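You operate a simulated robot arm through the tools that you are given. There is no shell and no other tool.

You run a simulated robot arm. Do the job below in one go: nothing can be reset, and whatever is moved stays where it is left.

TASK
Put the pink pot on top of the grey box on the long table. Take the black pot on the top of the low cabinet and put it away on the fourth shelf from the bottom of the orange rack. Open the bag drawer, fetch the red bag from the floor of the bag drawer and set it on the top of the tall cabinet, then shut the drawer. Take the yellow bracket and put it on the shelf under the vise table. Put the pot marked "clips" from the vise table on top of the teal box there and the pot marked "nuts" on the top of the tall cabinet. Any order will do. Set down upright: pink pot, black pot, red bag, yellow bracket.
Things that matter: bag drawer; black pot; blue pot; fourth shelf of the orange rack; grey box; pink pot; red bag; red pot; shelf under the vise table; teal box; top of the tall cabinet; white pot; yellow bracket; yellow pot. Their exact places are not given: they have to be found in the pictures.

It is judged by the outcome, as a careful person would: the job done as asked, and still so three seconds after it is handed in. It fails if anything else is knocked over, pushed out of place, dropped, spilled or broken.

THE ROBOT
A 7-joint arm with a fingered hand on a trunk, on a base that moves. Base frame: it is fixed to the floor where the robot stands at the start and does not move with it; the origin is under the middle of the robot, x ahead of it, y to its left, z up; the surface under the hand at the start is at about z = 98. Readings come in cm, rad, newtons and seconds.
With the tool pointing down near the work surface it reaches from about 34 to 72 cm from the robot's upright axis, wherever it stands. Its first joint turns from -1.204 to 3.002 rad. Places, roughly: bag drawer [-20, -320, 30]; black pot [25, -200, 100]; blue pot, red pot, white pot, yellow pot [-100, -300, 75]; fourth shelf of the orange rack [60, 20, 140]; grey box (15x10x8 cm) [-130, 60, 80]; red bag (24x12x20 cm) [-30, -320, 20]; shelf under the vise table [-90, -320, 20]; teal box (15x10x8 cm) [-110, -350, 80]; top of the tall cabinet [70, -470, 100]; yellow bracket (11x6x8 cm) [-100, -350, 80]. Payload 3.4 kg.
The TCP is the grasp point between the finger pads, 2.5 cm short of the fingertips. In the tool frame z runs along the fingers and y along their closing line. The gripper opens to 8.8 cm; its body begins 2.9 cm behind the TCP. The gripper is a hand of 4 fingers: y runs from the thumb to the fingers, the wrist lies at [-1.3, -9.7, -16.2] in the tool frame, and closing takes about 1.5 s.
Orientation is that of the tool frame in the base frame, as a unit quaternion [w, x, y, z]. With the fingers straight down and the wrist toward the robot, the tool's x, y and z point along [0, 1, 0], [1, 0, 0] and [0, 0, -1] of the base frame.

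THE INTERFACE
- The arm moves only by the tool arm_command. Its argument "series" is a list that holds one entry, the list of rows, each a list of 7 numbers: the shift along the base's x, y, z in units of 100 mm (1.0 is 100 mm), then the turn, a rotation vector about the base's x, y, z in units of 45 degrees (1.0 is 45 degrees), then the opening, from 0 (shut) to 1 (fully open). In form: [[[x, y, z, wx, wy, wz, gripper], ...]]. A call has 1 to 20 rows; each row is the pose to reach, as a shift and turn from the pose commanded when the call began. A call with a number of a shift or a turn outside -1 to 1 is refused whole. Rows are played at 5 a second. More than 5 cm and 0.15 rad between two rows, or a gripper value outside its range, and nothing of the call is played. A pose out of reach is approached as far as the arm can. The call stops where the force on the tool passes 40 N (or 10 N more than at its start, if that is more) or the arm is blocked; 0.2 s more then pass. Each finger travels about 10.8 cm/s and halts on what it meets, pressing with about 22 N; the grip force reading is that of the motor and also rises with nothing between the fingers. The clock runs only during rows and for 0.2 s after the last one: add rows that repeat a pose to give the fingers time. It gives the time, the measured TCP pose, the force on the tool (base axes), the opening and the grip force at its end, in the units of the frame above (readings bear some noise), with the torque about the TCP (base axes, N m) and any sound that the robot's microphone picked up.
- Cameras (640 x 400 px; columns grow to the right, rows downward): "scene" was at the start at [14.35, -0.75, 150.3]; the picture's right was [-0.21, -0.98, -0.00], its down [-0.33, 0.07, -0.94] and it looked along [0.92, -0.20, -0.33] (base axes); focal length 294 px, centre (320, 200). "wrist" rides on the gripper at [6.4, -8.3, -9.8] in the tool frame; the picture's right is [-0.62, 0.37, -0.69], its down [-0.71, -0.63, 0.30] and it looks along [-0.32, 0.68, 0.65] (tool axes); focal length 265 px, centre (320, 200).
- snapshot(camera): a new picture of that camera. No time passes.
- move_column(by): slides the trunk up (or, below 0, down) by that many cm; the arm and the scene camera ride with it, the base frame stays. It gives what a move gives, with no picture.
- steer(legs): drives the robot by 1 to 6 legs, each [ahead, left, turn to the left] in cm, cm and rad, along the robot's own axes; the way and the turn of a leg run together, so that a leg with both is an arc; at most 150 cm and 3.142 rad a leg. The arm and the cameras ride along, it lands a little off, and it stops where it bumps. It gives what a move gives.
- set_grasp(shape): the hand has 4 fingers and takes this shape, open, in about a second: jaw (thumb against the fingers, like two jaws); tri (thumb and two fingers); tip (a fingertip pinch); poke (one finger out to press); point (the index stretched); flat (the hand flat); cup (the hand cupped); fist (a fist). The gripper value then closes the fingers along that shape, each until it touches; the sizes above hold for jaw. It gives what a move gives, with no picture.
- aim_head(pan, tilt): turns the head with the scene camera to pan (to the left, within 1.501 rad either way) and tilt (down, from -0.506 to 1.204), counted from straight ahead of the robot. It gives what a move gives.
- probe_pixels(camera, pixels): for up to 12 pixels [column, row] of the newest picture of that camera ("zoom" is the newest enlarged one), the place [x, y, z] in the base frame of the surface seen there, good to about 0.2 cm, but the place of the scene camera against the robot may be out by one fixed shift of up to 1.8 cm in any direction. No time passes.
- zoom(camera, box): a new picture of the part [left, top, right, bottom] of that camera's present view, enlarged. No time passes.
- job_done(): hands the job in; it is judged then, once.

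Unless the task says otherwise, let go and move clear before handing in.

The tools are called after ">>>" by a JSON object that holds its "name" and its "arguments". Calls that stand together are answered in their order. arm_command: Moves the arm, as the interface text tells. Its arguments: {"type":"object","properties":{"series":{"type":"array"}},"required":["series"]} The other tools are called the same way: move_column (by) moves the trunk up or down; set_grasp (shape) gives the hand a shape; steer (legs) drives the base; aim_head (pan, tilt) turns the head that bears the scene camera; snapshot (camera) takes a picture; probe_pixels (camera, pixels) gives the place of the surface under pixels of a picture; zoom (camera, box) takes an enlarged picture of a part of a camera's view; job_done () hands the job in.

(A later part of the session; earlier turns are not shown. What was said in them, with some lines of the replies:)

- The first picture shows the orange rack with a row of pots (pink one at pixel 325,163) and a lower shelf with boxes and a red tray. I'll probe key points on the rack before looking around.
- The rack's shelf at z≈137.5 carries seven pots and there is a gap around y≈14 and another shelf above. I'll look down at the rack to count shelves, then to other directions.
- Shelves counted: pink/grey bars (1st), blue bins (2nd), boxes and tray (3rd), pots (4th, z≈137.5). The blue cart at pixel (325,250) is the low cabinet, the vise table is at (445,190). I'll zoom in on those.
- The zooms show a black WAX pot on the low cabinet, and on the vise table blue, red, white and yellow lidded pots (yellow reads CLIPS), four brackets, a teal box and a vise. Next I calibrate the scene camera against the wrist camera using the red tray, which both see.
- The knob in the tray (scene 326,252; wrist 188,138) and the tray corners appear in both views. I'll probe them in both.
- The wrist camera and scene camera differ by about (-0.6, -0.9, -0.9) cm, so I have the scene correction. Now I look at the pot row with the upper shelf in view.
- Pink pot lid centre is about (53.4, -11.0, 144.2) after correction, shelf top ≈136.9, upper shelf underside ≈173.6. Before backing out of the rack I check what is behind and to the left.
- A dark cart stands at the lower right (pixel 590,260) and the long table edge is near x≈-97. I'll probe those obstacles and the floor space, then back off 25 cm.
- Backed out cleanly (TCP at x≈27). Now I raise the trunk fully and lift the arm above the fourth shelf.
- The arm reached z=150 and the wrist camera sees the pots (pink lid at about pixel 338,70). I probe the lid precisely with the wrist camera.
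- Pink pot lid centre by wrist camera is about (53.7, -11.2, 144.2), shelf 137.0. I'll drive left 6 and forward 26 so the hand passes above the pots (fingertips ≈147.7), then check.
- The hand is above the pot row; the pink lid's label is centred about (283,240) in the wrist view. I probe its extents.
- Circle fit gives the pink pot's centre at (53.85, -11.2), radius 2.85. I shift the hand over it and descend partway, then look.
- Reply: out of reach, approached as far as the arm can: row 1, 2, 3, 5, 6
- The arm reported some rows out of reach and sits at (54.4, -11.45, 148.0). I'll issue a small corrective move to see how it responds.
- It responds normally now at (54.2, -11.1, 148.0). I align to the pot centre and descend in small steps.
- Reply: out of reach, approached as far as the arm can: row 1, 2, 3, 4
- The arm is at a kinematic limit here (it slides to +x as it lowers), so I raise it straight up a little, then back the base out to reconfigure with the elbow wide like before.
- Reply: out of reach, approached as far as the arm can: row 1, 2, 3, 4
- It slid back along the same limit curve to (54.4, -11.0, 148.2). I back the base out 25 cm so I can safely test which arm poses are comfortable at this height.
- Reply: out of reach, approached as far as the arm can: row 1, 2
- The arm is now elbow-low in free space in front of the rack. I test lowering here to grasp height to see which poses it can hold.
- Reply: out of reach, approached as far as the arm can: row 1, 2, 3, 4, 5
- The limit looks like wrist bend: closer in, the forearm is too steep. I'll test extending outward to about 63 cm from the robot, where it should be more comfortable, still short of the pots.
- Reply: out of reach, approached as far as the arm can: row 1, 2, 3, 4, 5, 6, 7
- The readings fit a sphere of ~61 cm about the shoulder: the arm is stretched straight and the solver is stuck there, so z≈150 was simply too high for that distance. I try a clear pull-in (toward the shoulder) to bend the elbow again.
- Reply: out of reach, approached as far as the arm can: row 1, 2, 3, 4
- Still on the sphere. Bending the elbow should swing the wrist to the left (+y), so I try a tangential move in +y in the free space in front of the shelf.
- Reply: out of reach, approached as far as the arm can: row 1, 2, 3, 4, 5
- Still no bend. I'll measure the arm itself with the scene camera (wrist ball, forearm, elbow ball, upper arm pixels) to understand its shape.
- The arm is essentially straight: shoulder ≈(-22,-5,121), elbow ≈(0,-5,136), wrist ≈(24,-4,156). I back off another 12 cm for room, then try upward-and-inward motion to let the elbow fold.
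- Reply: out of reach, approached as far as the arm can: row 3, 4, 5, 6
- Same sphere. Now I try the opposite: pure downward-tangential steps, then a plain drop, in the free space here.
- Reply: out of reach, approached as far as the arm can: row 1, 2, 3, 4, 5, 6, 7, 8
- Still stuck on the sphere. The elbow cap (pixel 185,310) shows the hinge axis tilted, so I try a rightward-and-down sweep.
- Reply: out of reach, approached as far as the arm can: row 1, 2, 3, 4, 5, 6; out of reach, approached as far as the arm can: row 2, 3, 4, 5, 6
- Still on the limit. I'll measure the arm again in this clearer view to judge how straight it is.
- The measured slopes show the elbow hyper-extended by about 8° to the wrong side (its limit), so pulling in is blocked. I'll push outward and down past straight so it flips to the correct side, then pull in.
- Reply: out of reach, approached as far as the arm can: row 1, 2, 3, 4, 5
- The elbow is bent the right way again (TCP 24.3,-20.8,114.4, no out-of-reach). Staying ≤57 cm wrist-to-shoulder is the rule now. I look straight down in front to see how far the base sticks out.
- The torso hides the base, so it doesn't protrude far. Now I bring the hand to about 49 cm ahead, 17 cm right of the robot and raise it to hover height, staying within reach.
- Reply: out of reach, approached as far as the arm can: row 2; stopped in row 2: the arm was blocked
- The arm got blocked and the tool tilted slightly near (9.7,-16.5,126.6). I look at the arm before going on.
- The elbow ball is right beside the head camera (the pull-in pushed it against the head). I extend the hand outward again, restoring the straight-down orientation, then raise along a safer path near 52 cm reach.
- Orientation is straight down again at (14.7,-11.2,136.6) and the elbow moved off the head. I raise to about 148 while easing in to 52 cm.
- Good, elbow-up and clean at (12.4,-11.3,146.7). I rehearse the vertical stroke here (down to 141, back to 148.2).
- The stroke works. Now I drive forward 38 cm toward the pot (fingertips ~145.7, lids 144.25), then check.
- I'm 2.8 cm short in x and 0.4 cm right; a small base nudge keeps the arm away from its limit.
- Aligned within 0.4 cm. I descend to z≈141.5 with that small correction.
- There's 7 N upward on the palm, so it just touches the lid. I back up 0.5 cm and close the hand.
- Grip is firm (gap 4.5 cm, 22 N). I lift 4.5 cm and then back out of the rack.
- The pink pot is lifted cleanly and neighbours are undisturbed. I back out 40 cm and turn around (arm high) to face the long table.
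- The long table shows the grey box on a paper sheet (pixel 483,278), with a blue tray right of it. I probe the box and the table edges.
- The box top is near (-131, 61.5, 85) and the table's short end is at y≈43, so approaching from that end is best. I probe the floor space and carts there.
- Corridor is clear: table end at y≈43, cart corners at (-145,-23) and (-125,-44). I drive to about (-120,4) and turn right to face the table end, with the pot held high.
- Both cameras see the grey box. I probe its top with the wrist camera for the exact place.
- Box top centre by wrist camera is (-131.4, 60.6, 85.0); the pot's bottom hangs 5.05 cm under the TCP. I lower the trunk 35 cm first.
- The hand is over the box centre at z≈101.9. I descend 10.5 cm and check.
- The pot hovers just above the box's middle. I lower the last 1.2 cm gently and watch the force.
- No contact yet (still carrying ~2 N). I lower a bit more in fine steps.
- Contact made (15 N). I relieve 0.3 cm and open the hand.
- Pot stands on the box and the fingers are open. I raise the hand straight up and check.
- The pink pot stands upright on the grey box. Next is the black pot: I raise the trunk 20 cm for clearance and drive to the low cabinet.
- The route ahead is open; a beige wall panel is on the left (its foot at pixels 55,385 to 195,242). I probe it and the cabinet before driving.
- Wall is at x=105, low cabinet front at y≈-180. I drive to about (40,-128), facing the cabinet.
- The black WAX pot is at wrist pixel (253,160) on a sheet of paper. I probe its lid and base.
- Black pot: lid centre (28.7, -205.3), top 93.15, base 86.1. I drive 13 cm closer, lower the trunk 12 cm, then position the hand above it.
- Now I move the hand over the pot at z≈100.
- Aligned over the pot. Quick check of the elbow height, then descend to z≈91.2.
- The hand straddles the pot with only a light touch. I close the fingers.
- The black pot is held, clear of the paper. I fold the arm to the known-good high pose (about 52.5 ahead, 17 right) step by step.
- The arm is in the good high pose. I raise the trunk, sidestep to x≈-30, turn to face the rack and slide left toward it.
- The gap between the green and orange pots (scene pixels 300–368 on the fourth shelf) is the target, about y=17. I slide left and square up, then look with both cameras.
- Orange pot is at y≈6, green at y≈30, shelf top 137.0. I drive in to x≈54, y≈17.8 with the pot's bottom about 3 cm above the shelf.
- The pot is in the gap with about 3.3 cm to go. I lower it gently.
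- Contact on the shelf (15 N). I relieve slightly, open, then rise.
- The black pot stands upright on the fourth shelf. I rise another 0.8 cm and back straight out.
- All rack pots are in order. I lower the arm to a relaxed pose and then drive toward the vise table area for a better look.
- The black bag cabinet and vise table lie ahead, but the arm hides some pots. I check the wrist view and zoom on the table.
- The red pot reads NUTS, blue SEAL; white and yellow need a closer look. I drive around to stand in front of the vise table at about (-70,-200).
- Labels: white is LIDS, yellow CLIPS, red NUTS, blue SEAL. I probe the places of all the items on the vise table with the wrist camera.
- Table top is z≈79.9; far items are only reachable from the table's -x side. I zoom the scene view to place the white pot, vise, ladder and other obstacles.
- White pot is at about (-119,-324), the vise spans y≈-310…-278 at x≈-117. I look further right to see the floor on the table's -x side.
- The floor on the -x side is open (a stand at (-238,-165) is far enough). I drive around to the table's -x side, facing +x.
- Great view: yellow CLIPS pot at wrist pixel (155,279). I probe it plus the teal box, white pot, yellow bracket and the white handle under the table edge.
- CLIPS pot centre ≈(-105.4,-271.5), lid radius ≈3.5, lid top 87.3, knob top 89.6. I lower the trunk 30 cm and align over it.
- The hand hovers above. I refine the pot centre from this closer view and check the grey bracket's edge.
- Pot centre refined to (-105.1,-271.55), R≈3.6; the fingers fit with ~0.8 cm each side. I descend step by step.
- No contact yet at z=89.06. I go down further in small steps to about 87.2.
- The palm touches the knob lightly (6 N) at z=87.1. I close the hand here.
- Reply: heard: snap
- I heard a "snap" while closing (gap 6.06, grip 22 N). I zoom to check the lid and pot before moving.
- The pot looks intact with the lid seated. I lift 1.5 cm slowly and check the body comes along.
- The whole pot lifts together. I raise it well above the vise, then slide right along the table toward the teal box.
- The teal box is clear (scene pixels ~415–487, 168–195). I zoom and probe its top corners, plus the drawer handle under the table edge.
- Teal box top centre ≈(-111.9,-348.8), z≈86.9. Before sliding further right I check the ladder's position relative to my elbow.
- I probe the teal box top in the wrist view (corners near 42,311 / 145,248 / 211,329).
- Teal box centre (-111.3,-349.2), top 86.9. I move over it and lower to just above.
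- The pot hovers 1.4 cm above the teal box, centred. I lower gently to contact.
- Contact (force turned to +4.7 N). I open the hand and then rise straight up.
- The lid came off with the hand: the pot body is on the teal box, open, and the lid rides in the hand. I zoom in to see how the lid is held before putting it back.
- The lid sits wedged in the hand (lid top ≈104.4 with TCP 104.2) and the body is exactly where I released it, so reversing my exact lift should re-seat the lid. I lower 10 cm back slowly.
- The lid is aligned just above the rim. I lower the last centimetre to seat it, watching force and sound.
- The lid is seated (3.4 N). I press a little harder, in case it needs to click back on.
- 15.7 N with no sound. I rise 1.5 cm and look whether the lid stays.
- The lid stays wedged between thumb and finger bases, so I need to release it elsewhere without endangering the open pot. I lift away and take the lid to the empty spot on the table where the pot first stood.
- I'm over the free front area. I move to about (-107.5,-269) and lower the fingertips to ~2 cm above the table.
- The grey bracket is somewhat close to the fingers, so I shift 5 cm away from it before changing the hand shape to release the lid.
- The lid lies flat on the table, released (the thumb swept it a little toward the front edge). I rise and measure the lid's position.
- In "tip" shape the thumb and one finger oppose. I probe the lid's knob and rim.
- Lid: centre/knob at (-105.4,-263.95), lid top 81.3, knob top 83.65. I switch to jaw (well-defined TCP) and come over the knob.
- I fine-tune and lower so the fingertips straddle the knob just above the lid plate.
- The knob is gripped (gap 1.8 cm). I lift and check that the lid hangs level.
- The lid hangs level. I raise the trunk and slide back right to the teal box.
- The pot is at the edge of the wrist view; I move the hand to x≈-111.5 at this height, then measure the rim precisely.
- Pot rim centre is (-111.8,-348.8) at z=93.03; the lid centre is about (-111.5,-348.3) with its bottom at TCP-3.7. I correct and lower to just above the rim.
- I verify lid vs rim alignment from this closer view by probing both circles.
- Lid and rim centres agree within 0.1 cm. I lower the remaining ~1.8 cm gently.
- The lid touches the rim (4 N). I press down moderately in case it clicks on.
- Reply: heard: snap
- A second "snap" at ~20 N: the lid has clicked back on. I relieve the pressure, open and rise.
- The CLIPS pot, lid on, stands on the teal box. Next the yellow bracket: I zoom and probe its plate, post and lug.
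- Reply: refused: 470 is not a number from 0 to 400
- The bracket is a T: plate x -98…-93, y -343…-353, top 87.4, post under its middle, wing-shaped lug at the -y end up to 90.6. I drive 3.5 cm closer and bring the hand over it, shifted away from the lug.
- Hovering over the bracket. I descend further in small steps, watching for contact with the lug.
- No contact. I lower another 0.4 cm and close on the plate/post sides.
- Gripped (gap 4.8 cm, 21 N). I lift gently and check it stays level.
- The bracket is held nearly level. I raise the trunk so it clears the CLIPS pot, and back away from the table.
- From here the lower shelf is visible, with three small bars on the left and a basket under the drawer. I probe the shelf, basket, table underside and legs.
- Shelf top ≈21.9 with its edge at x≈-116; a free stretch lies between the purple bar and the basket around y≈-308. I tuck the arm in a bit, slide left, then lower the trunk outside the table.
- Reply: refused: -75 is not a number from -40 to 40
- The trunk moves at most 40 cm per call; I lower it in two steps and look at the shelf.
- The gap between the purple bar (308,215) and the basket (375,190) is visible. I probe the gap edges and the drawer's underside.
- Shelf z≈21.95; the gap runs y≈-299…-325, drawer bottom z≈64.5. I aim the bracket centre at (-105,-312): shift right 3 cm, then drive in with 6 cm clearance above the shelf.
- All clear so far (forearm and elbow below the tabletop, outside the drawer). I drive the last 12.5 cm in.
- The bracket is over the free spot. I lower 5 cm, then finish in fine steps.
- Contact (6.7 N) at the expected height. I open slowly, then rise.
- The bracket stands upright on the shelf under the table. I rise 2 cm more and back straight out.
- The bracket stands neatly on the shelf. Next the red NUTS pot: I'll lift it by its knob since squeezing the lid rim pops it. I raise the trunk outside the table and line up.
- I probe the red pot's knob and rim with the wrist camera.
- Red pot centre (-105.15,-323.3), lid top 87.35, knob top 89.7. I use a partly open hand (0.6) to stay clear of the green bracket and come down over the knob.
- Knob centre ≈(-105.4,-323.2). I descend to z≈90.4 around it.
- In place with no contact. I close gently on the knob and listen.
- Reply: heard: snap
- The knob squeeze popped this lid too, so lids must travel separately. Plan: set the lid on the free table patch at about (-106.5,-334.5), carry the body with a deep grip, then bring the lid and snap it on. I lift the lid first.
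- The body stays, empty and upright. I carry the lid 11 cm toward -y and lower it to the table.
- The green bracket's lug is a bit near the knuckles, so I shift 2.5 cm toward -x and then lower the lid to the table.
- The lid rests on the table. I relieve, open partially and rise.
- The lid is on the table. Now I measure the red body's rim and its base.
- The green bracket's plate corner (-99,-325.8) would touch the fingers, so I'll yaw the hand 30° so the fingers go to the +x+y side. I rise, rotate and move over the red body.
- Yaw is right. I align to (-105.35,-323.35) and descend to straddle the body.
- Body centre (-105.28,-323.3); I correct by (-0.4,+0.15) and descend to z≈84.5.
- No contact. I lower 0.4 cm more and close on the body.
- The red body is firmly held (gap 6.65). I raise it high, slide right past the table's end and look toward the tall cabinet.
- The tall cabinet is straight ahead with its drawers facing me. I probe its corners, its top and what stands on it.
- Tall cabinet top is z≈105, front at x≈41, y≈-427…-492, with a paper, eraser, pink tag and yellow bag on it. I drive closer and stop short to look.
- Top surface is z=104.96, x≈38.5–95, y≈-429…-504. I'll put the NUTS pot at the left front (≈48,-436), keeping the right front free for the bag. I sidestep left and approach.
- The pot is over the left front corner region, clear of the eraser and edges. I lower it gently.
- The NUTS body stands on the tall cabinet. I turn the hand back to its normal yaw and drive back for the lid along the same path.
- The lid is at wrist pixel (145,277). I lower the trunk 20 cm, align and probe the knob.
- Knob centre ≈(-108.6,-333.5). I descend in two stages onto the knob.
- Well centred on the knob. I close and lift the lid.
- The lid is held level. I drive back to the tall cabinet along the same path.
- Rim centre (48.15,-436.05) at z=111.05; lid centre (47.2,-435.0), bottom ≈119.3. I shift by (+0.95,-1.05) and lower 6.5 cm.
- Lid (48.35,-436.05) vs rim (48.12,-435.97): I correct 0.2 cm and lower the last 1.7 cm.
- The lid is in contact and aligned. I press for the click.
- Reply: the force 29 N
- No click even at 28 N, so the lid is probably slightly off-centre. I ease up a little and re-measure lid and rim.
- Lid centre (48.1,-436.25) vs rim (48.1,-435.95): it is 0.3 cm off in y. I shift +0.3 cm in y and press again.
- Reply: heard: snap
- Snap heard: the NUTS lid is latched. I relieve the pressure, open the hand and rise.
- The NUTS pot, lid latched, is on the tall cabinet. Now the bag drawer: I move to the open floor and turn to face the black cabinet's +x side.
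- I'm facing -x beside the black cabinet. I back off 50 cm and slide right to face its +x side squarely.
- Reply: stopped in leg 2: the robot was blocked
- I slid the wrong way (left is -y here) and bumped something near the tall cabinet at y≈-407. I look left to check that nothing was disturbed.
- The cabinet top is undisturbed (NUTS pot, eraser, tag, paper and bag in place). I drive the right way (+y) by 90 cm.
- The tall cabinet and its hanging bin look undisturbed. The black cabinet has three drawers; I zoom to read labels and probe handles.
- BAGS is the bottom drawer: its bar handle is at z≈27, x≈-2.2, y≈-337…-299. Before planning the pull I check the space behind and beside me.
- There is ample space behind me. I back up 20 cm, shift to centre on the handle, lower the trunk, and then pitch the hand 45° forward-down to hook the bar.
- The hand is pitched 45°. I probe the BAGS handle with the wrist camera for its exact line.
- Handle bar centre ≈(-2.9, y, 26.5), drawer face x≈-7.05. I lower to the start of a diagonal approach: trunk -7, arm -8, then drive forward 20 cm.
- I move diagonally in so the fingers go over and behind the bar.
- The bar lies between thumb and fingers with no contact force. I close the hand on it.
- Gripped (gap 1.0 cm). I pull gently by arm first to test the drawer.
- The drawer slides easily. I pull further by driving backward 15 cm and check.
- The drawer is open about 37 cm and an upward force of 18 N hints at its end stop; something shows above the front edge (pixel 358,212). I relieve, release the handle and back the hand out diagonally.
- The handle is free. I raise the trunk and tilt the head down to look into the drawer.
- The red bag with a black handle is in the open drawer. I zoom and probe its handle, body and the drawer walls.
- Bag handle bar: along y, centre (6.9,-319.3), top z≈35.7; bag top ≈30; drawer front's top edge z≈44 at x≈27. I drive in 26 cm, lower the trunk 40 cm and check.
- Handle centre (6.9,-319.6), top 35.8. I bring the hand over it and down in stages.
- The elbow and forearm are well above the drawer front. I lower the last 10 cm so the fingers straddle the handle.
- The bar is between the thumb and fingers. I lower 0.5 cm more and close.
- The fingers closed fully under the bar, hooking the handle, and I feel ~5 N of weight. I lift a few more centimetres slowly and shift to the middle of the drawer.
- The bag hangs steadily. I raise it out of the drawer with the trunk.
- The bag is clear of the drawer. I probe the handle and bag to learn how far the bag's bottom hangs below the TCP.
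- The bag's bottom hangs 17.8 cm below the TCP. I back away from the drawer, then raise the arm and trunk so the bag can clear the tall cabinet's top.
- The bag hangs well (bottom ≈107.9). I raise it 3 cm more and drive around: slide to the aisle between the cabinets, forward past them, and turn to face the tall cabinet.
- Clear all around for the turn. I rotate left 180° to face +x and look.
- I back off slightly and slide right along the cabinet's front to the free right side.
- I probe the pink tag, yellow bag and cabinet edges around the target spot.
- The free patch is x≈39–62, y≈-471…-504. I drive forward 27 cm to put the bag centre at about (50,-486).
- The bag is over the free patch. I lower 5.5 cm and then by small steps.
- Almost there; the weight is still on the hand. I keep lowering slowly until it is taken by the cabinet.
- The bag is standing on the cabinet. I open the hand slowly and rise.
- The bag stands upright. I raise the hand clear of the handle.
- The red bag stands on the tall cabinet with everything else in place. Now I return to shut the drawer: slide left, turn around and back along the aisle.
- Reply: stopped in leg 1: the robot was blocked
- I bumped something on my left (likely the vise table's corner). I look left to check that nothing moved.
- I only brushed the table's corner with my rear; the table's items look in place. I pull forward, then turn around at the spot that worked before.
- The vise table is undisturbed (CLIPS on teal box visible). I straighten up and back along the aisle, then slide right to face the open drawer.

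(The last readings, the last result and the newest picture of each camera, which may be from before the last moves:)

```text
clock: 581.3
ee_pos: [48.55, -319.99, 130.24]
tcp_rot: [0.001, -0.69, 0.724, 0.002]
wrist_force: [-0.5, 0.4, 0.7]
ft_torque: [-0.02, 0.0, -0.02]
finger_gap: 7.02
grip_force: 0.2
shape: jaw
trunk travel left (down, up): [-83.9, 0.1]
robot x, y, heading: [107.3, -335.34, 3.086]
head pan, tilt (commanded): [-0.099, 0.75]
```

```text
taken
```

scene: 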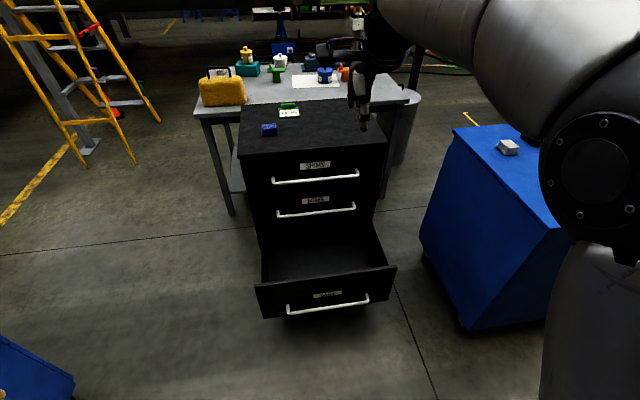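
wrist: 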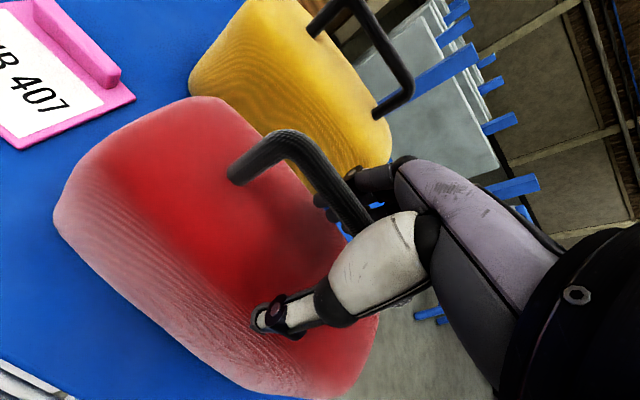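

I square up to the drawer, lower the trunk and set the 45° pitch again, then measure the handle.

>>> {"name": "steer", "arguments": {"legs": [[-5, 0, 0.056]]}}

>>> {"name": "move_column", "arguments": {"by": -40}}

>>> {"name": "move_column", "arguments": {"by": -40}}

>>> {"name": "arm_command", "arguments": {"series": [[[0, 0, 0, 0, 0.18, 0, 0.5], [0, 0, 0, 0, 0.36, 0, 0.5], [0, 0, 0, 0, 0.54, 0, 0.5], [0, 0, 0, 0, 0.72, 0, 0.5], [0, 0, 0, 0, 0.9, 0, 0.5], [0, 0, 0, 0, 1.0, 0, 0.5], [0, 0, 0, 0, 1.0, 0, 0.5]]]}}

>>> {"name": "aim_head", "arguments": {"pan": 0.0, "tilt": 0.4}}

>>> {"name": "snapshot", "arguments": {"camera": "scene"}}

>>> {"name": "snapshot", "arguments": {"camera": "wrist"}}

```text
clock: 582.2
ee_pos: [52.56, -323.56, 130.27]
tcp_rot: [0.0, 0.709, -0.706, -0.001]
wrist_force: [-0.2, -0.5, -0.3]
ft_torque: [0.01, 0.0, 0.05]
finger_gap: 7.02
grip_force: 0.1
shape: jaw
trunk travel left (down, up): [-83.9, 0.1]
robot x, y, heading: [111.56, -335.52, 3.142]
head pan, tilt (commanded): [-0.099, 0.75]
```

```text
clock: 586.1
ee_pos: [52.68, -323.52, 90.3]
tcp_rot: [-0.001, 0.709, -0.705, -0.002]
wrist_force: [0.5, -0.4, 0.6]
ft_torque: [-0.02, 0.0, 0.03]
finger_gap: 7.01
grip_force: 0.0
shape: jaw
trunk travel left (down, up): [-43.9, 40.1]
robot x, y, heading: [111.97, -335.43, 3.144]
head pan, tilt (commanded): [-0.099, 0.75]
```

```text
clock: 589.9
ee_pos: [52.77, -323.54, 50.16]
tcp_rot: [-0.001, 0.709, -0.705, -0.002]
wrist_force: [-0.9, -0.4, 0.0]
ft_torque: [0.0, 0.0, 0.02]
finger_gap: 7.0
grip_force: 0.0
shape: jaw
trunk travel left (down, up): [-3.9, 80.1]
robot x, y, heading: [111.78, -335.74, 3.145]
head pan, tilt (commanded): [-0.099, 0.75]
```

```text
clock: 591.5
ee_pos: [52.88, -323.54, 50.27]
tcp_rot: [0.269, 0.654, -0.652, -0.274]
wrist_force: [0.2, -0.1, 0.2]
ft_torque: [0.0, -0.02, 0.0]
finger_gap: 4.41
grip_force: 0.0
shape: jaw
out of reach, approached as far as the arm can: row 4
trunk travel left (down, up): [-3.9, 80.1]
robot x, y, heading: [112.0, -335.78, 3.142]
head pan, tilt (commanded): [-0.099, 0.75]
```

```text
clock: 592.3
ee_pos: [52.75, -323.49, 50.3]
tcp_rot: [0.269, 0.654, -0.652, -0.274]
wrist_force: [0.1, 0.8, 0.4]
ft_torque: [-0.02, -0.01, 0.04]
finger_gap: 4.42
grip_force: 0.0
shape: jaw
trunk travel left (down, up): [-3.9, 80.1]
robot x, y, heading: [112.06, -335.65, 3.14]
head pan, tilt (commanded): [0.0, 0.4]
```

```text
taken
```

scene: 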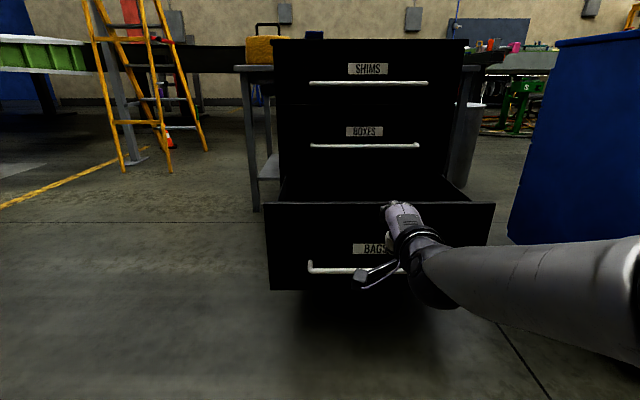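

```text
taken
```

wrist: 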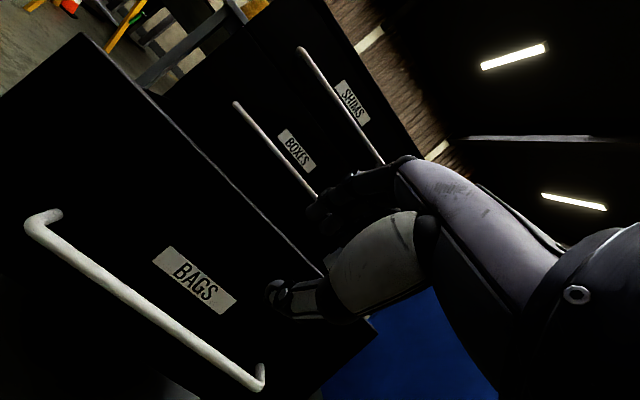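

>>> {"name": "probe_pixels", "arguments": {"camera": "wrist", "pixels": [[70, 252], [100, 275], [150, 312], [200, 348], [235, 375], [150, 340], [200, 270], [80, 50], [180, 130]]}}

```text
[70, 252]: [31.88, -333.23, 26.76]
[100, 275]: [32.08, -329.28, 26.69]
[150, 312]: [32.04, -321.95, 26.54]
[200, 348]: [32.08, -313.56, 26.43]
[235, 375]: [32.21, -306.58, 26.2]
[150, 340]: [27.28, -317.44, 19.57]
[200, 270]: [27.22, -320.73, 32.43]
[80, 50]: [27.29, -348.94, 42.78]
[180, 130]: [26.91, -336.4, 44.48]
```

Handle is at x≈31.4, z≈26.5 (drawer open 34 cm). I repeat the diagonal grip approach.

>>> {"name": "move_column", "arguments": {"by": -3}}

>>> {"name": "arm_command", "arguments": {"series": [[[0, 0.1, -0.25, 0, 0, 0, 0.5], [0, 0.2, -0.5, 0, 0, 0, 0.5], [0, 0.3, -0.75, 0, 0, 0, 0.5], [0, 0.35, -1.0, 0, 0, 0, 0.5]]]}}

>>> {"name": "arm_command", "arguments": {"series": [[[0, 0, -0.2, 0, 0, 0, 0.5], [0, 0, -0.37, 0, 0, 0, 0.5], [0, 0, -0.37, 0, 0, 0, 0.5]]]}}

>>> {"name": "steer", "arguments": {"legs": [[13.5, 0, 0]]}}

>>> {"name": "snapshot", "arguments": {"camera": "wrist"}}

>>> {"name": "snapshot", "arguments": {"camera": "scene"}}

```text
clock: 593.1
ee_pos: [52.78, -323.41, 47.38]
tcp_rot: [0.269, 0.655, -0.652, -0.273]
wrist_force: [0.9, -1.0, -0.5]
ft_torque: [-0.01, 0.0, -0.02]
finger_gap: 4.45
grip_force: 0.2
shape: jaw
trunk travel left (down, up): [-0.9, 83.1]
robot x, y, heading: [112.28, -335.54, 3.143]
head pan, tilt (commanded): [0.0, 0.4]
```

```text
clock: 594.1
ee_pos: [52.69, -319.96, 37.25]
tcp_rot: [0.27, 0.654, -0.652, -0.274]
wrist_force: [1.0, -0.6, 0.3]
ft_torque: [0.03, 0.01, 0.01]
finger_gap: 4.4
grip_force: 0.1
shape: jaw
trunk travel left (down, up): [-0.9, 83.1]
robot x, y, heading: [112.05, -335.64, 3.138]
head pan, tilt (commanded): [0.0, 0.4]
```

```text
clock: 594.9
ee_pos: [52.75, -319.93, 33.45]
tcp_rot: [0.269, 0.655, -0.651, -0.273]
wrist_force: [-0.3, -0.5, -0.9]
ft_torque: [-0.02, -0.02, 0.0]
finger_gap: 4.44
grip_force: 0.0
shape: jaw
trunk travel left (down, up): [-0.9, 83.1]
robot x, y, heading: [111.83, -335.84, 3.144]
head pan, tilt (commanded): [0.0, 0.4]
```

```text
clock: 596.2
ee_pos: [39.2, -320.14, 33.51]
tcp_rot: [0.27, 0.656, -0.65, -0.273]
wrist_force: [0.3, 1.3, 0.8]
ft_torque: [0.03, 0.05, 0.01]
finger_gap: 4.42
grip_force: 0.1
shape: jaw
trunk travel left (down, up): [-0.9, 83.1]
robot x, y, heading: [98.52, -335.47, -3.142]
head pan, tilt (commanded): [0.0, 0.4]
```

```text
taken
```

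wrist: 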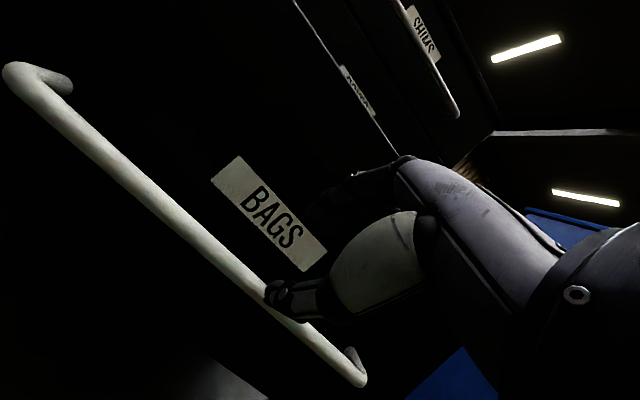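

```text
taken
```

scene: 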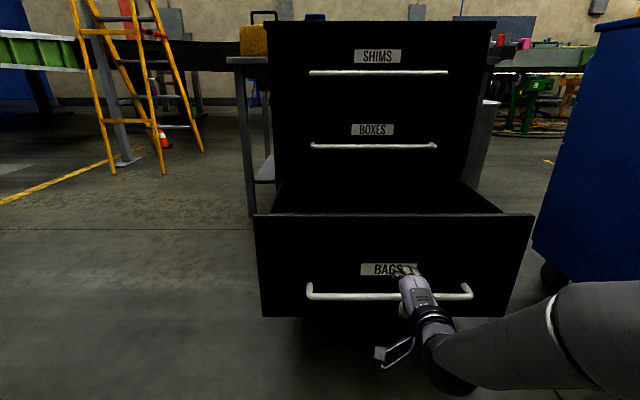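

>>> {"name": "arm_command", "arguments": {"series": [[[-0.08, 0, 0, 0, 0, 0, 0.5], [-0.23, 0, -0.15, 0, 0, 0, 0.5], [-0.38, 0, -0.3, 0, 0, 0, 0.5], [-0.53, 0, -0.45, 0, 0, 0, 0.5], [-0.68, 0, -0.6, 0, 0, 0, 0.5], [-0.68, 0, -0.6, 0, 0, 0, 0.5]]]}}

>>> {"name": "arm_command", "arguments": {"series": [[[0, 0, 0, 0, 0, 0, 0.35], [0, 0, 0, 0, 0, 0, 0.2], [0, 0, 0, 0, 0, 0, 0], [0, 0, 0, 0, 0, 0, 0], [0, 0, 0, 0, 0, 0, 0], [0, 0, 0, 0, 0, 0, 0], [0, 0, 0, 0, 0, 0, 0]]]}}

>>> {"name": "snapshot", "arguments": {"camera": "wrist"}}

```text
clock: 597.6
ee_pos: [32.52, -320.34, 27.62]
tcp_rot: [0.27, 0.656, -0.65, -0.272]
wrist_force: [-0.6, -0.4, -0.3]
ft_torque: [0.0, -0.01, 0.01]
finger_gap: 4.43
grip_force: 0.0
shape: jaw
trunk travel left (down, up): [-0.9, 83.1]
robot x, y, heading: [98.63, -335.7, -3.139]
head pan, tilt (commanded): [0.0, 0.4]
```

```text
clock: 599.2
ee_pos: [32.53, -320.31, 27.49]
tcp_rot: [0.269, 0.655, -0.651, -0.272]
wrist_force: [-0.2, -0.4, -2.3]
ft_torque: [0.04, 0.02, 0.07]
finger_gap: 1.08
grip_force: 22.3
shape: jaw
trunk travel left (down, up): [-0.9, 83.1]
robot x, y, heading: [98.52, -335.96, -3.143]
head pan, tilt (commanded): [0.0, 0.4]
```

```text
taken
```

wrist: 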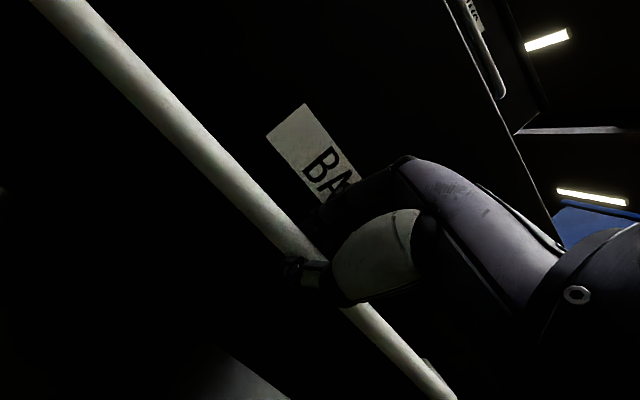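

The handle is gripped. I drive forward 29 cm to push the drawer in, then finish with the arm under force control.

>>> {"name": "steer", "arguments": {"legs": [[29, 0, 0]]}}

>>> {"name": "arm_command", "arguments": {"series": [[[-0.1, 0, 0, 0, 0, 0, 0], [-0.2, 0, 0, 0, 0, 0, 0], [-0.3, 0, 0, 0, 0, 0, 0], [-0.4, 0, 0, 0, 0, 0, 0], [-0.5, 0, 0, 0, 0, 0, 0], [-0.55, 0, 0, 0, 0, 0, 0]]]}}

>>> {"name": "snapshot", "arguments": {"camera": "scene"}}

```text
clock: 601.2
ee_pos: [2.94, -320.71, 27.58]
tcp_rot: [0.27, 0.656, -0.65, -0.272]
wrist_force: [-1.0, 19.9, -2.3]
ft_torque: [0.22, -0.03, -0.26]
finger_gap: 1.04
grip_force: 21.7
shape: jaw
trunk travel left (down, up): [-0.9, 83.1]
robot x, y, heading: [69.38, -335.67, -3.13]
head pan, tilt (commanded): [0.0, 0.4]
```

```text
clock: 602.6
ee_pos: [-2.48, -320.72, 27.47]
tcp_rot: [0.27, 0.658, -0.649, -0.271]
wrist_force: [11.3, 7.3, -4.0]
ft_torque: [0.07, -0.21, -0.14]
finger_gap: 1.12
grip_force: 21.8
shape: jaw
trunk travel left (down, up): [-0.9, 83.1]
robot x, y, heading: [69.24, -335.94, -3.13]
head pan, tilt (commanded): [0.0, 0.4]
```

```text
taken
```

scene: 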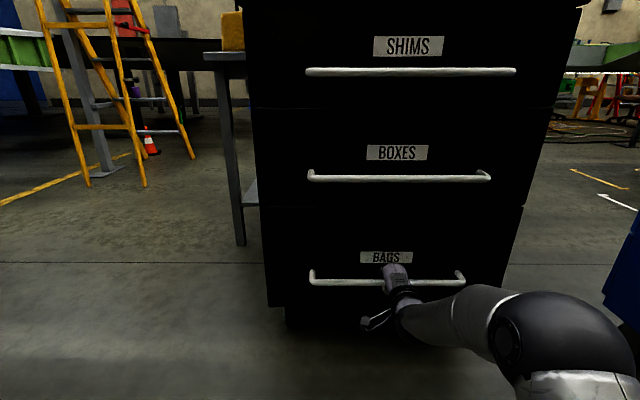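

The drawer looks shut (TCP x=-2.5, as when first gripped, with 11 N of resistance). I verify by probing the three drawer faces and handles.

>>> {"name": "probe_pixels", "arguments": {"camera": "scene", "pixels": [[345, 282], [440, 282], [340, 255], [340, 230], [340, 160], [360, 178], [300, 250], [480, 250]]}}

>>> {"name": "zoom", "arguments": {"camera": "scene", "box": [250, 160, 530, 330]}}

```text
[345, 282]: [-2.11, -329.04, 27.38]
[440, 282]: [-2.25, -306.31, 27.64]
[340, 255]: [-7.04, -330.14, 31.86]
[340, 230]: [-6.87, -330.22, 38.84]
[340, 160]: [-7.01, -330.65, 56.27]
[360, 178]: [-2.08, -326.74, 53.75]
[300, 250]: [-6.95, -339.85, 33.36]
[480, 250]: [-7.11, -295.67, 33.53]
```

```text
2.29 times, centred on (390, 245) of scene
```

zoom: 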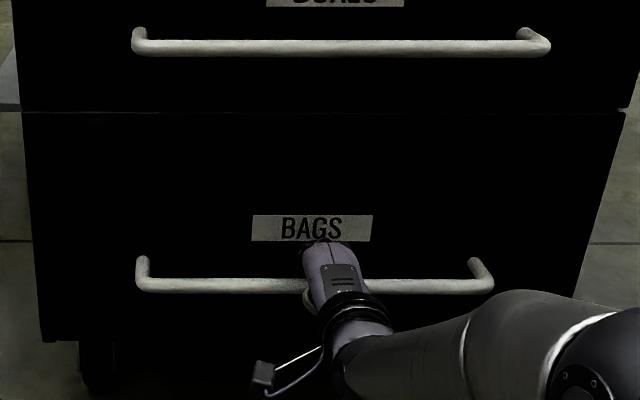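

All faces are flush at x≈-7: the drawer is fully shut. I open the hand, retreat diagonally and check it stays shut.

>>> {"name": "arm_command", "arguments": {"series": [[[0, 0, 0, 0, 0, 0, 0.2], [0, 0, 0, 0, 0, 0, 0.4], [0, 0, 0, 0, 0, 0, 0.55], [0, 0, 0, 0, 0, 0, 0.55], [0, 0, 0, 0, 0, 0, 0.55]]]}}

>>> {"name": "arm_command", "arguments": {"series": [[[0.1, 0, 0.1, 0, 0, 0, 0.55], [0.25, 0, 0.25, 0, 0, 0, 0.55], [0.4, 0, 0.4, 0, 0, 0, 0.55], [0.6, 0, 0.6, 0, 0, 0, 0.55], [0.9, 0, 0.7, 0, 0, 0, 0.55]]]}}

>>> {"name": "steer", "arguments": {"legs": [[-25, 0, 0]]}}

>>> {"name": "snapshot", "arguments": {"camera": "scene"}}

>>> {"name": "probe_pixels", "arguments": {"camera": "scene", "pixels": [[310, 275], [340, 276], [300, 150], [310, 255], [300, 120], [330, 285], [340, 177]]}}

```text
clock: 603.8
ee_pos: [-2.49, -320.6, 27.58]
tcp_rot: [0.271, 0.657, -0.649, -0.272]
wrist_force: [0.7, 0.4, -0.7]
ft_torque: [0.0, -0.03, -0.01]
finger_gap: 4.79
grip_force: 0.1
shape: jaw
trunk travel left (down, up): [-0.9, 83.1]
robot x, y, heading: [68.83, -335.54, -3.132]
head pan, tilt (commanded): [0.0, 0.4]
```

```text
clock: 605.0
ee_pos: [6.31, -320.67, 34.56]
tcp_rot: [0.27, 0.657, -0.649, -0.272]
wrist_force: [0.9, 0.0, -0.4]
ft_torque: [-0.01, 0.01, -0.02]
finger_gap: 4.81
grip_force: 0.0
shape: jaw
trunk travel left (down, up): [-0.9, 83.1]
robot x, y, heading: [69.39, -335.69, -3.131]
head pan, tilt (commanded): [0.0, 0.4]
```

```text
clock: 606.8
ee_pos: [31.19, -320.6, 34.41]
tcp_rot: [0.27, 0.657, -0.65, -0.272]
wrist_force: [-0.2, -0.7, -0.1]
ft_torque: [0.03, -0.03, -0.02]
finger_gap: 4.81
grip_force: 0.1
shape: jaw
trunk travel left (down, up): [-0.9, 83.1]
robot x, y, heading: [93.91, -335.36, -3.129]
head pan, tilt (commanded): [0.0, 0.4]
```

```text
taken
```

scene: 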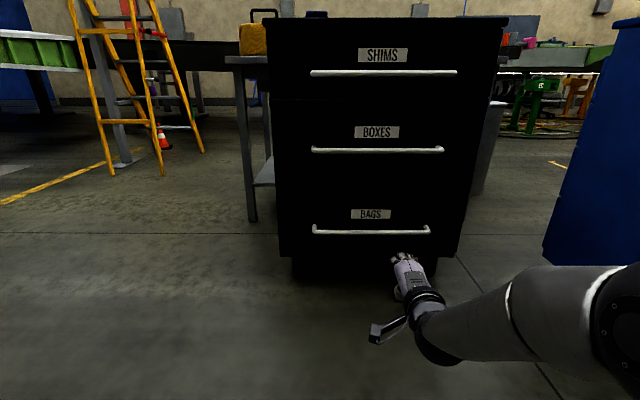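

```text
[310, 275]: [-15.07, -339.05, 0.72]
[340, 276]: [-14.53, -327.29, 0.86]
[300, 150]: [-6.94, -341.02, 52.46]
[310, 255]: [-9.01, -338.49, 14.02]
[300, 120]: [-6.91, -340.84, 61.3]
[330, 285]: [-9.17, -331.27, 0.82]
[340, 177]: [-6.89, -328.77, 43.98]
```

>>> {"name": "probe_pixels", "arguments": {"camera": "scene", "pixels": [[300, 215], [440, 215], [370, 195], [370, 245], [370, 231]]}}

>>> {"name": "move_column", "arguments": {"by": 40}}

>>> {"name": "move_column", "arguments": {"by": 40}}

>>> {"name": "aim_head", "arguments": {"pan": 0.3, "tilt": 0.5}}

>>> {"name": "snapshot", "arguments": {"camera": "scene"}}

>>> {"name": "aim_head", "arguments": {"pan": 1.3, "tilt": 0.5}}

>>> {"name": "snapshot", "arguments": {"camera": "scene"}}

```text
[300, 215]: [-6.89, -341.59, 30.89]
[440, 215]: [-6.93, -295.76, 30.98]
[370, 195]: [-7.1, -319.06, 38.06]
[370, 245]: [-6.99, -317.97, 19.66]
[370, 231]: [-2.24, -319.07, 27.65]
```

```text
clock: 610.6
ee_pos: [31.29, -320.49, 74.46]
tcp_rot: [0.269, 0.657, -0.649, -0.273]
wrist_force: [-0.2, 0.2, 0.3]
ft_torque: [-0.01, -0.04, -0.01]
finger_gap: 4.82
grip_force: 0.1
shape: jaw
trunk travel left (down, up): [-40.9, 43.1]
robot x, y, heading: [93.54, -335.35, -3.134]
head pan, tilt (commanded): [0.0, 0.4]
```

```text
clock: 614.5
ee_pos: [31.24, -320.56, 114.63]
tcp_rot: [0.27, 0.657, -0.649, -0.272]
wrist_force: [0.2, 0.0, -1.2]
ft_torque: [-0.02, 0.0, 0.01]
finger_gap: 4.81
grip_force: 0.0
shape: jaw
trunk travel left (down, up): [-80.9, 3.1]
robot x, y, heading: [94.2, -335.47, -3.133]
head pan, tilt (commanded): [0.0, 0.4]
```

```text
clock: 615.3
ee_pos: [31.26, -320.54, 114.47]
tcp_rot: [0.27, 0.656, -0.649, -0.273]
wrist_force: [-0.3, 0.4, 0.5]
ft_torque: [-0.01, 0.02, -0.01]
finger_gap: 4.81
grip_force: 0.2
shape: jaw
trunk travel left (down, up): [-80.9, 3.1]
robot x, y, heading: [93.89, -335.34, -3.129]
head pan, tilt (commanded): [0.3, 0.499]
```

```text
taken
```

scene: 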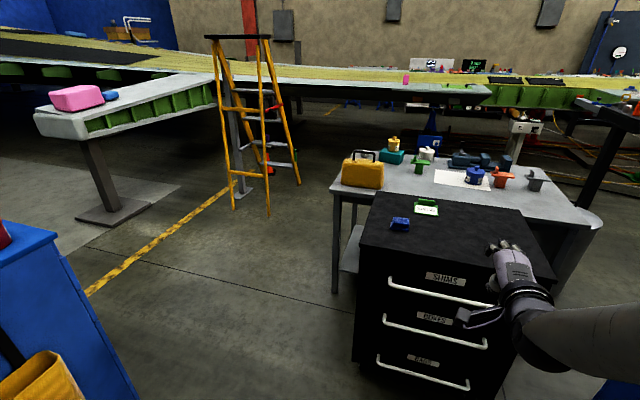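

```text
clock: 616.5
ee_pos: [31.35, -320.37, 114.6]
tcp_rot: [0.27, 0.657, -0.649, -0.273]
wrist_force: [0.1, -0.2, -0.4]
ft_torque: [-0.02, -0.02, 0.01]
finger_gap: 4.8
grip_force: 0.1
shape: jaw
trunk travel left (down, up): [-80.9, 3.1]
robot x, y, heading: [93.86, -335.46, -3.132]
head pan, tilt (commanded): [1.3, 0.499]
```

```text
taken
```

scene: 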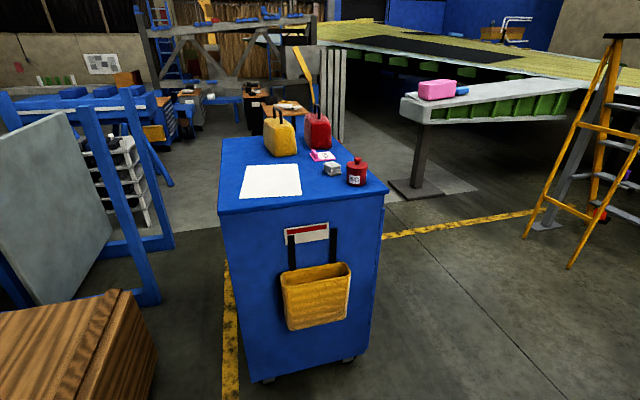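

Everything looks right: drawer shut, red bag and NUTS pot on the tall cabinet. I take one last zoomed look at the vise table and the tall cabinet before handing in.

>>> {"name": "zoom", "arguments": {"camera": "scene", "box": [200, 80, 420, 220]}}

>>> {"name": "aim_head", "arguments": {"pan": 0.1, "tilt": 0.4}}

>>> {"name": "zoom", "arguments": {"camera": "scene", "box": [200, 90, 480, 300]}}

```text
2.86 times, centred on (310, 150) of scene
```

zoom: 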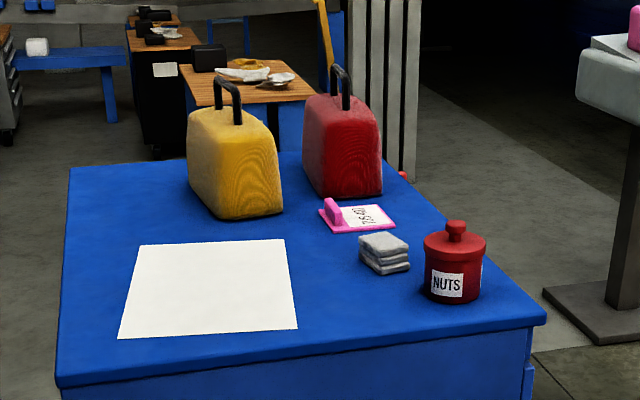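

```text
clock: 617.9
ee_pos: [31.22, -320.58, 114.43]
tcp_rot: [0.27, 0.657, -0.65, -0.273]
wrist_force: [-0.4, -0.1, 0.1]
ft_torque: [0.01, 0.02, 0.01]
finger_gap: 4.81
grip_force: 0.1
shape: jaw
trunk travel left (down, up): [-80.9, 3.1]
robot x, y, heading: [94.41, -335.31, -3.135]
head pan, tilt (commanded): [0.099, 0.4]
```

```text
1.90 times, centred on (340, 195) of scene
```

zoom: 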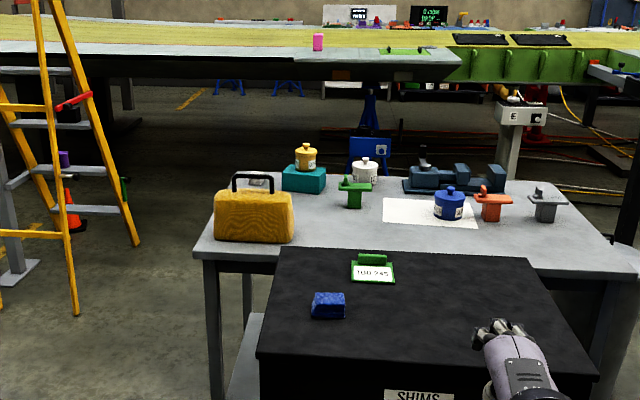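

The last pictures show the red bag and NUTS pot upright on the tall cabinet, the CLIPS pot on the teal box, and the BAGS drawer shut. Nothing I can see is knocked over and the hand is clear, so I hand the job in.

>>> {"name": "job_done", "arguments": {}}

```text
The job is handed in.
```

I finished every part of the job and handed it in; I haven't been told how it was judged. Where everything ended up:

- **Pink pot:** upright on the grey box on the long table.
- **Black pot:** upright on the fourth shelf of the orange rack, between the green and orange pots.
- **Red bag:** upright on top of the tall cabinet, and the bag drawer is fully shut.
- **Yellow bracket:** upright on the shelf under the vise table, between the purple bar and the basket.
- **"Clips" pot:** on top of the teal box, lid on.
- **"Nuts" pot:** on top of the tall cabinet, lid on.

Things that didn't go cleanly:

- **Lids:** the lids of the "clips" and "nuts" pots popped off while I gripped them. I pressed both back on until they clicked.
- **Lid dropped:** the "clips" lid stuck in the hand. I freed it over the vise table, where it dropped a few centimetres flat onto the top before I put it back.
- **"Nuts" pot moved in two trips:** I carried the pot and its lid over separately.
- **Bumps:** the base touched the side of the tall cabinet once and the corner of the vise table once. Afterwards the tall cabinet measured in the same place. Everything on both still looked in place, but I didn't measure whether the vise table itself moved.
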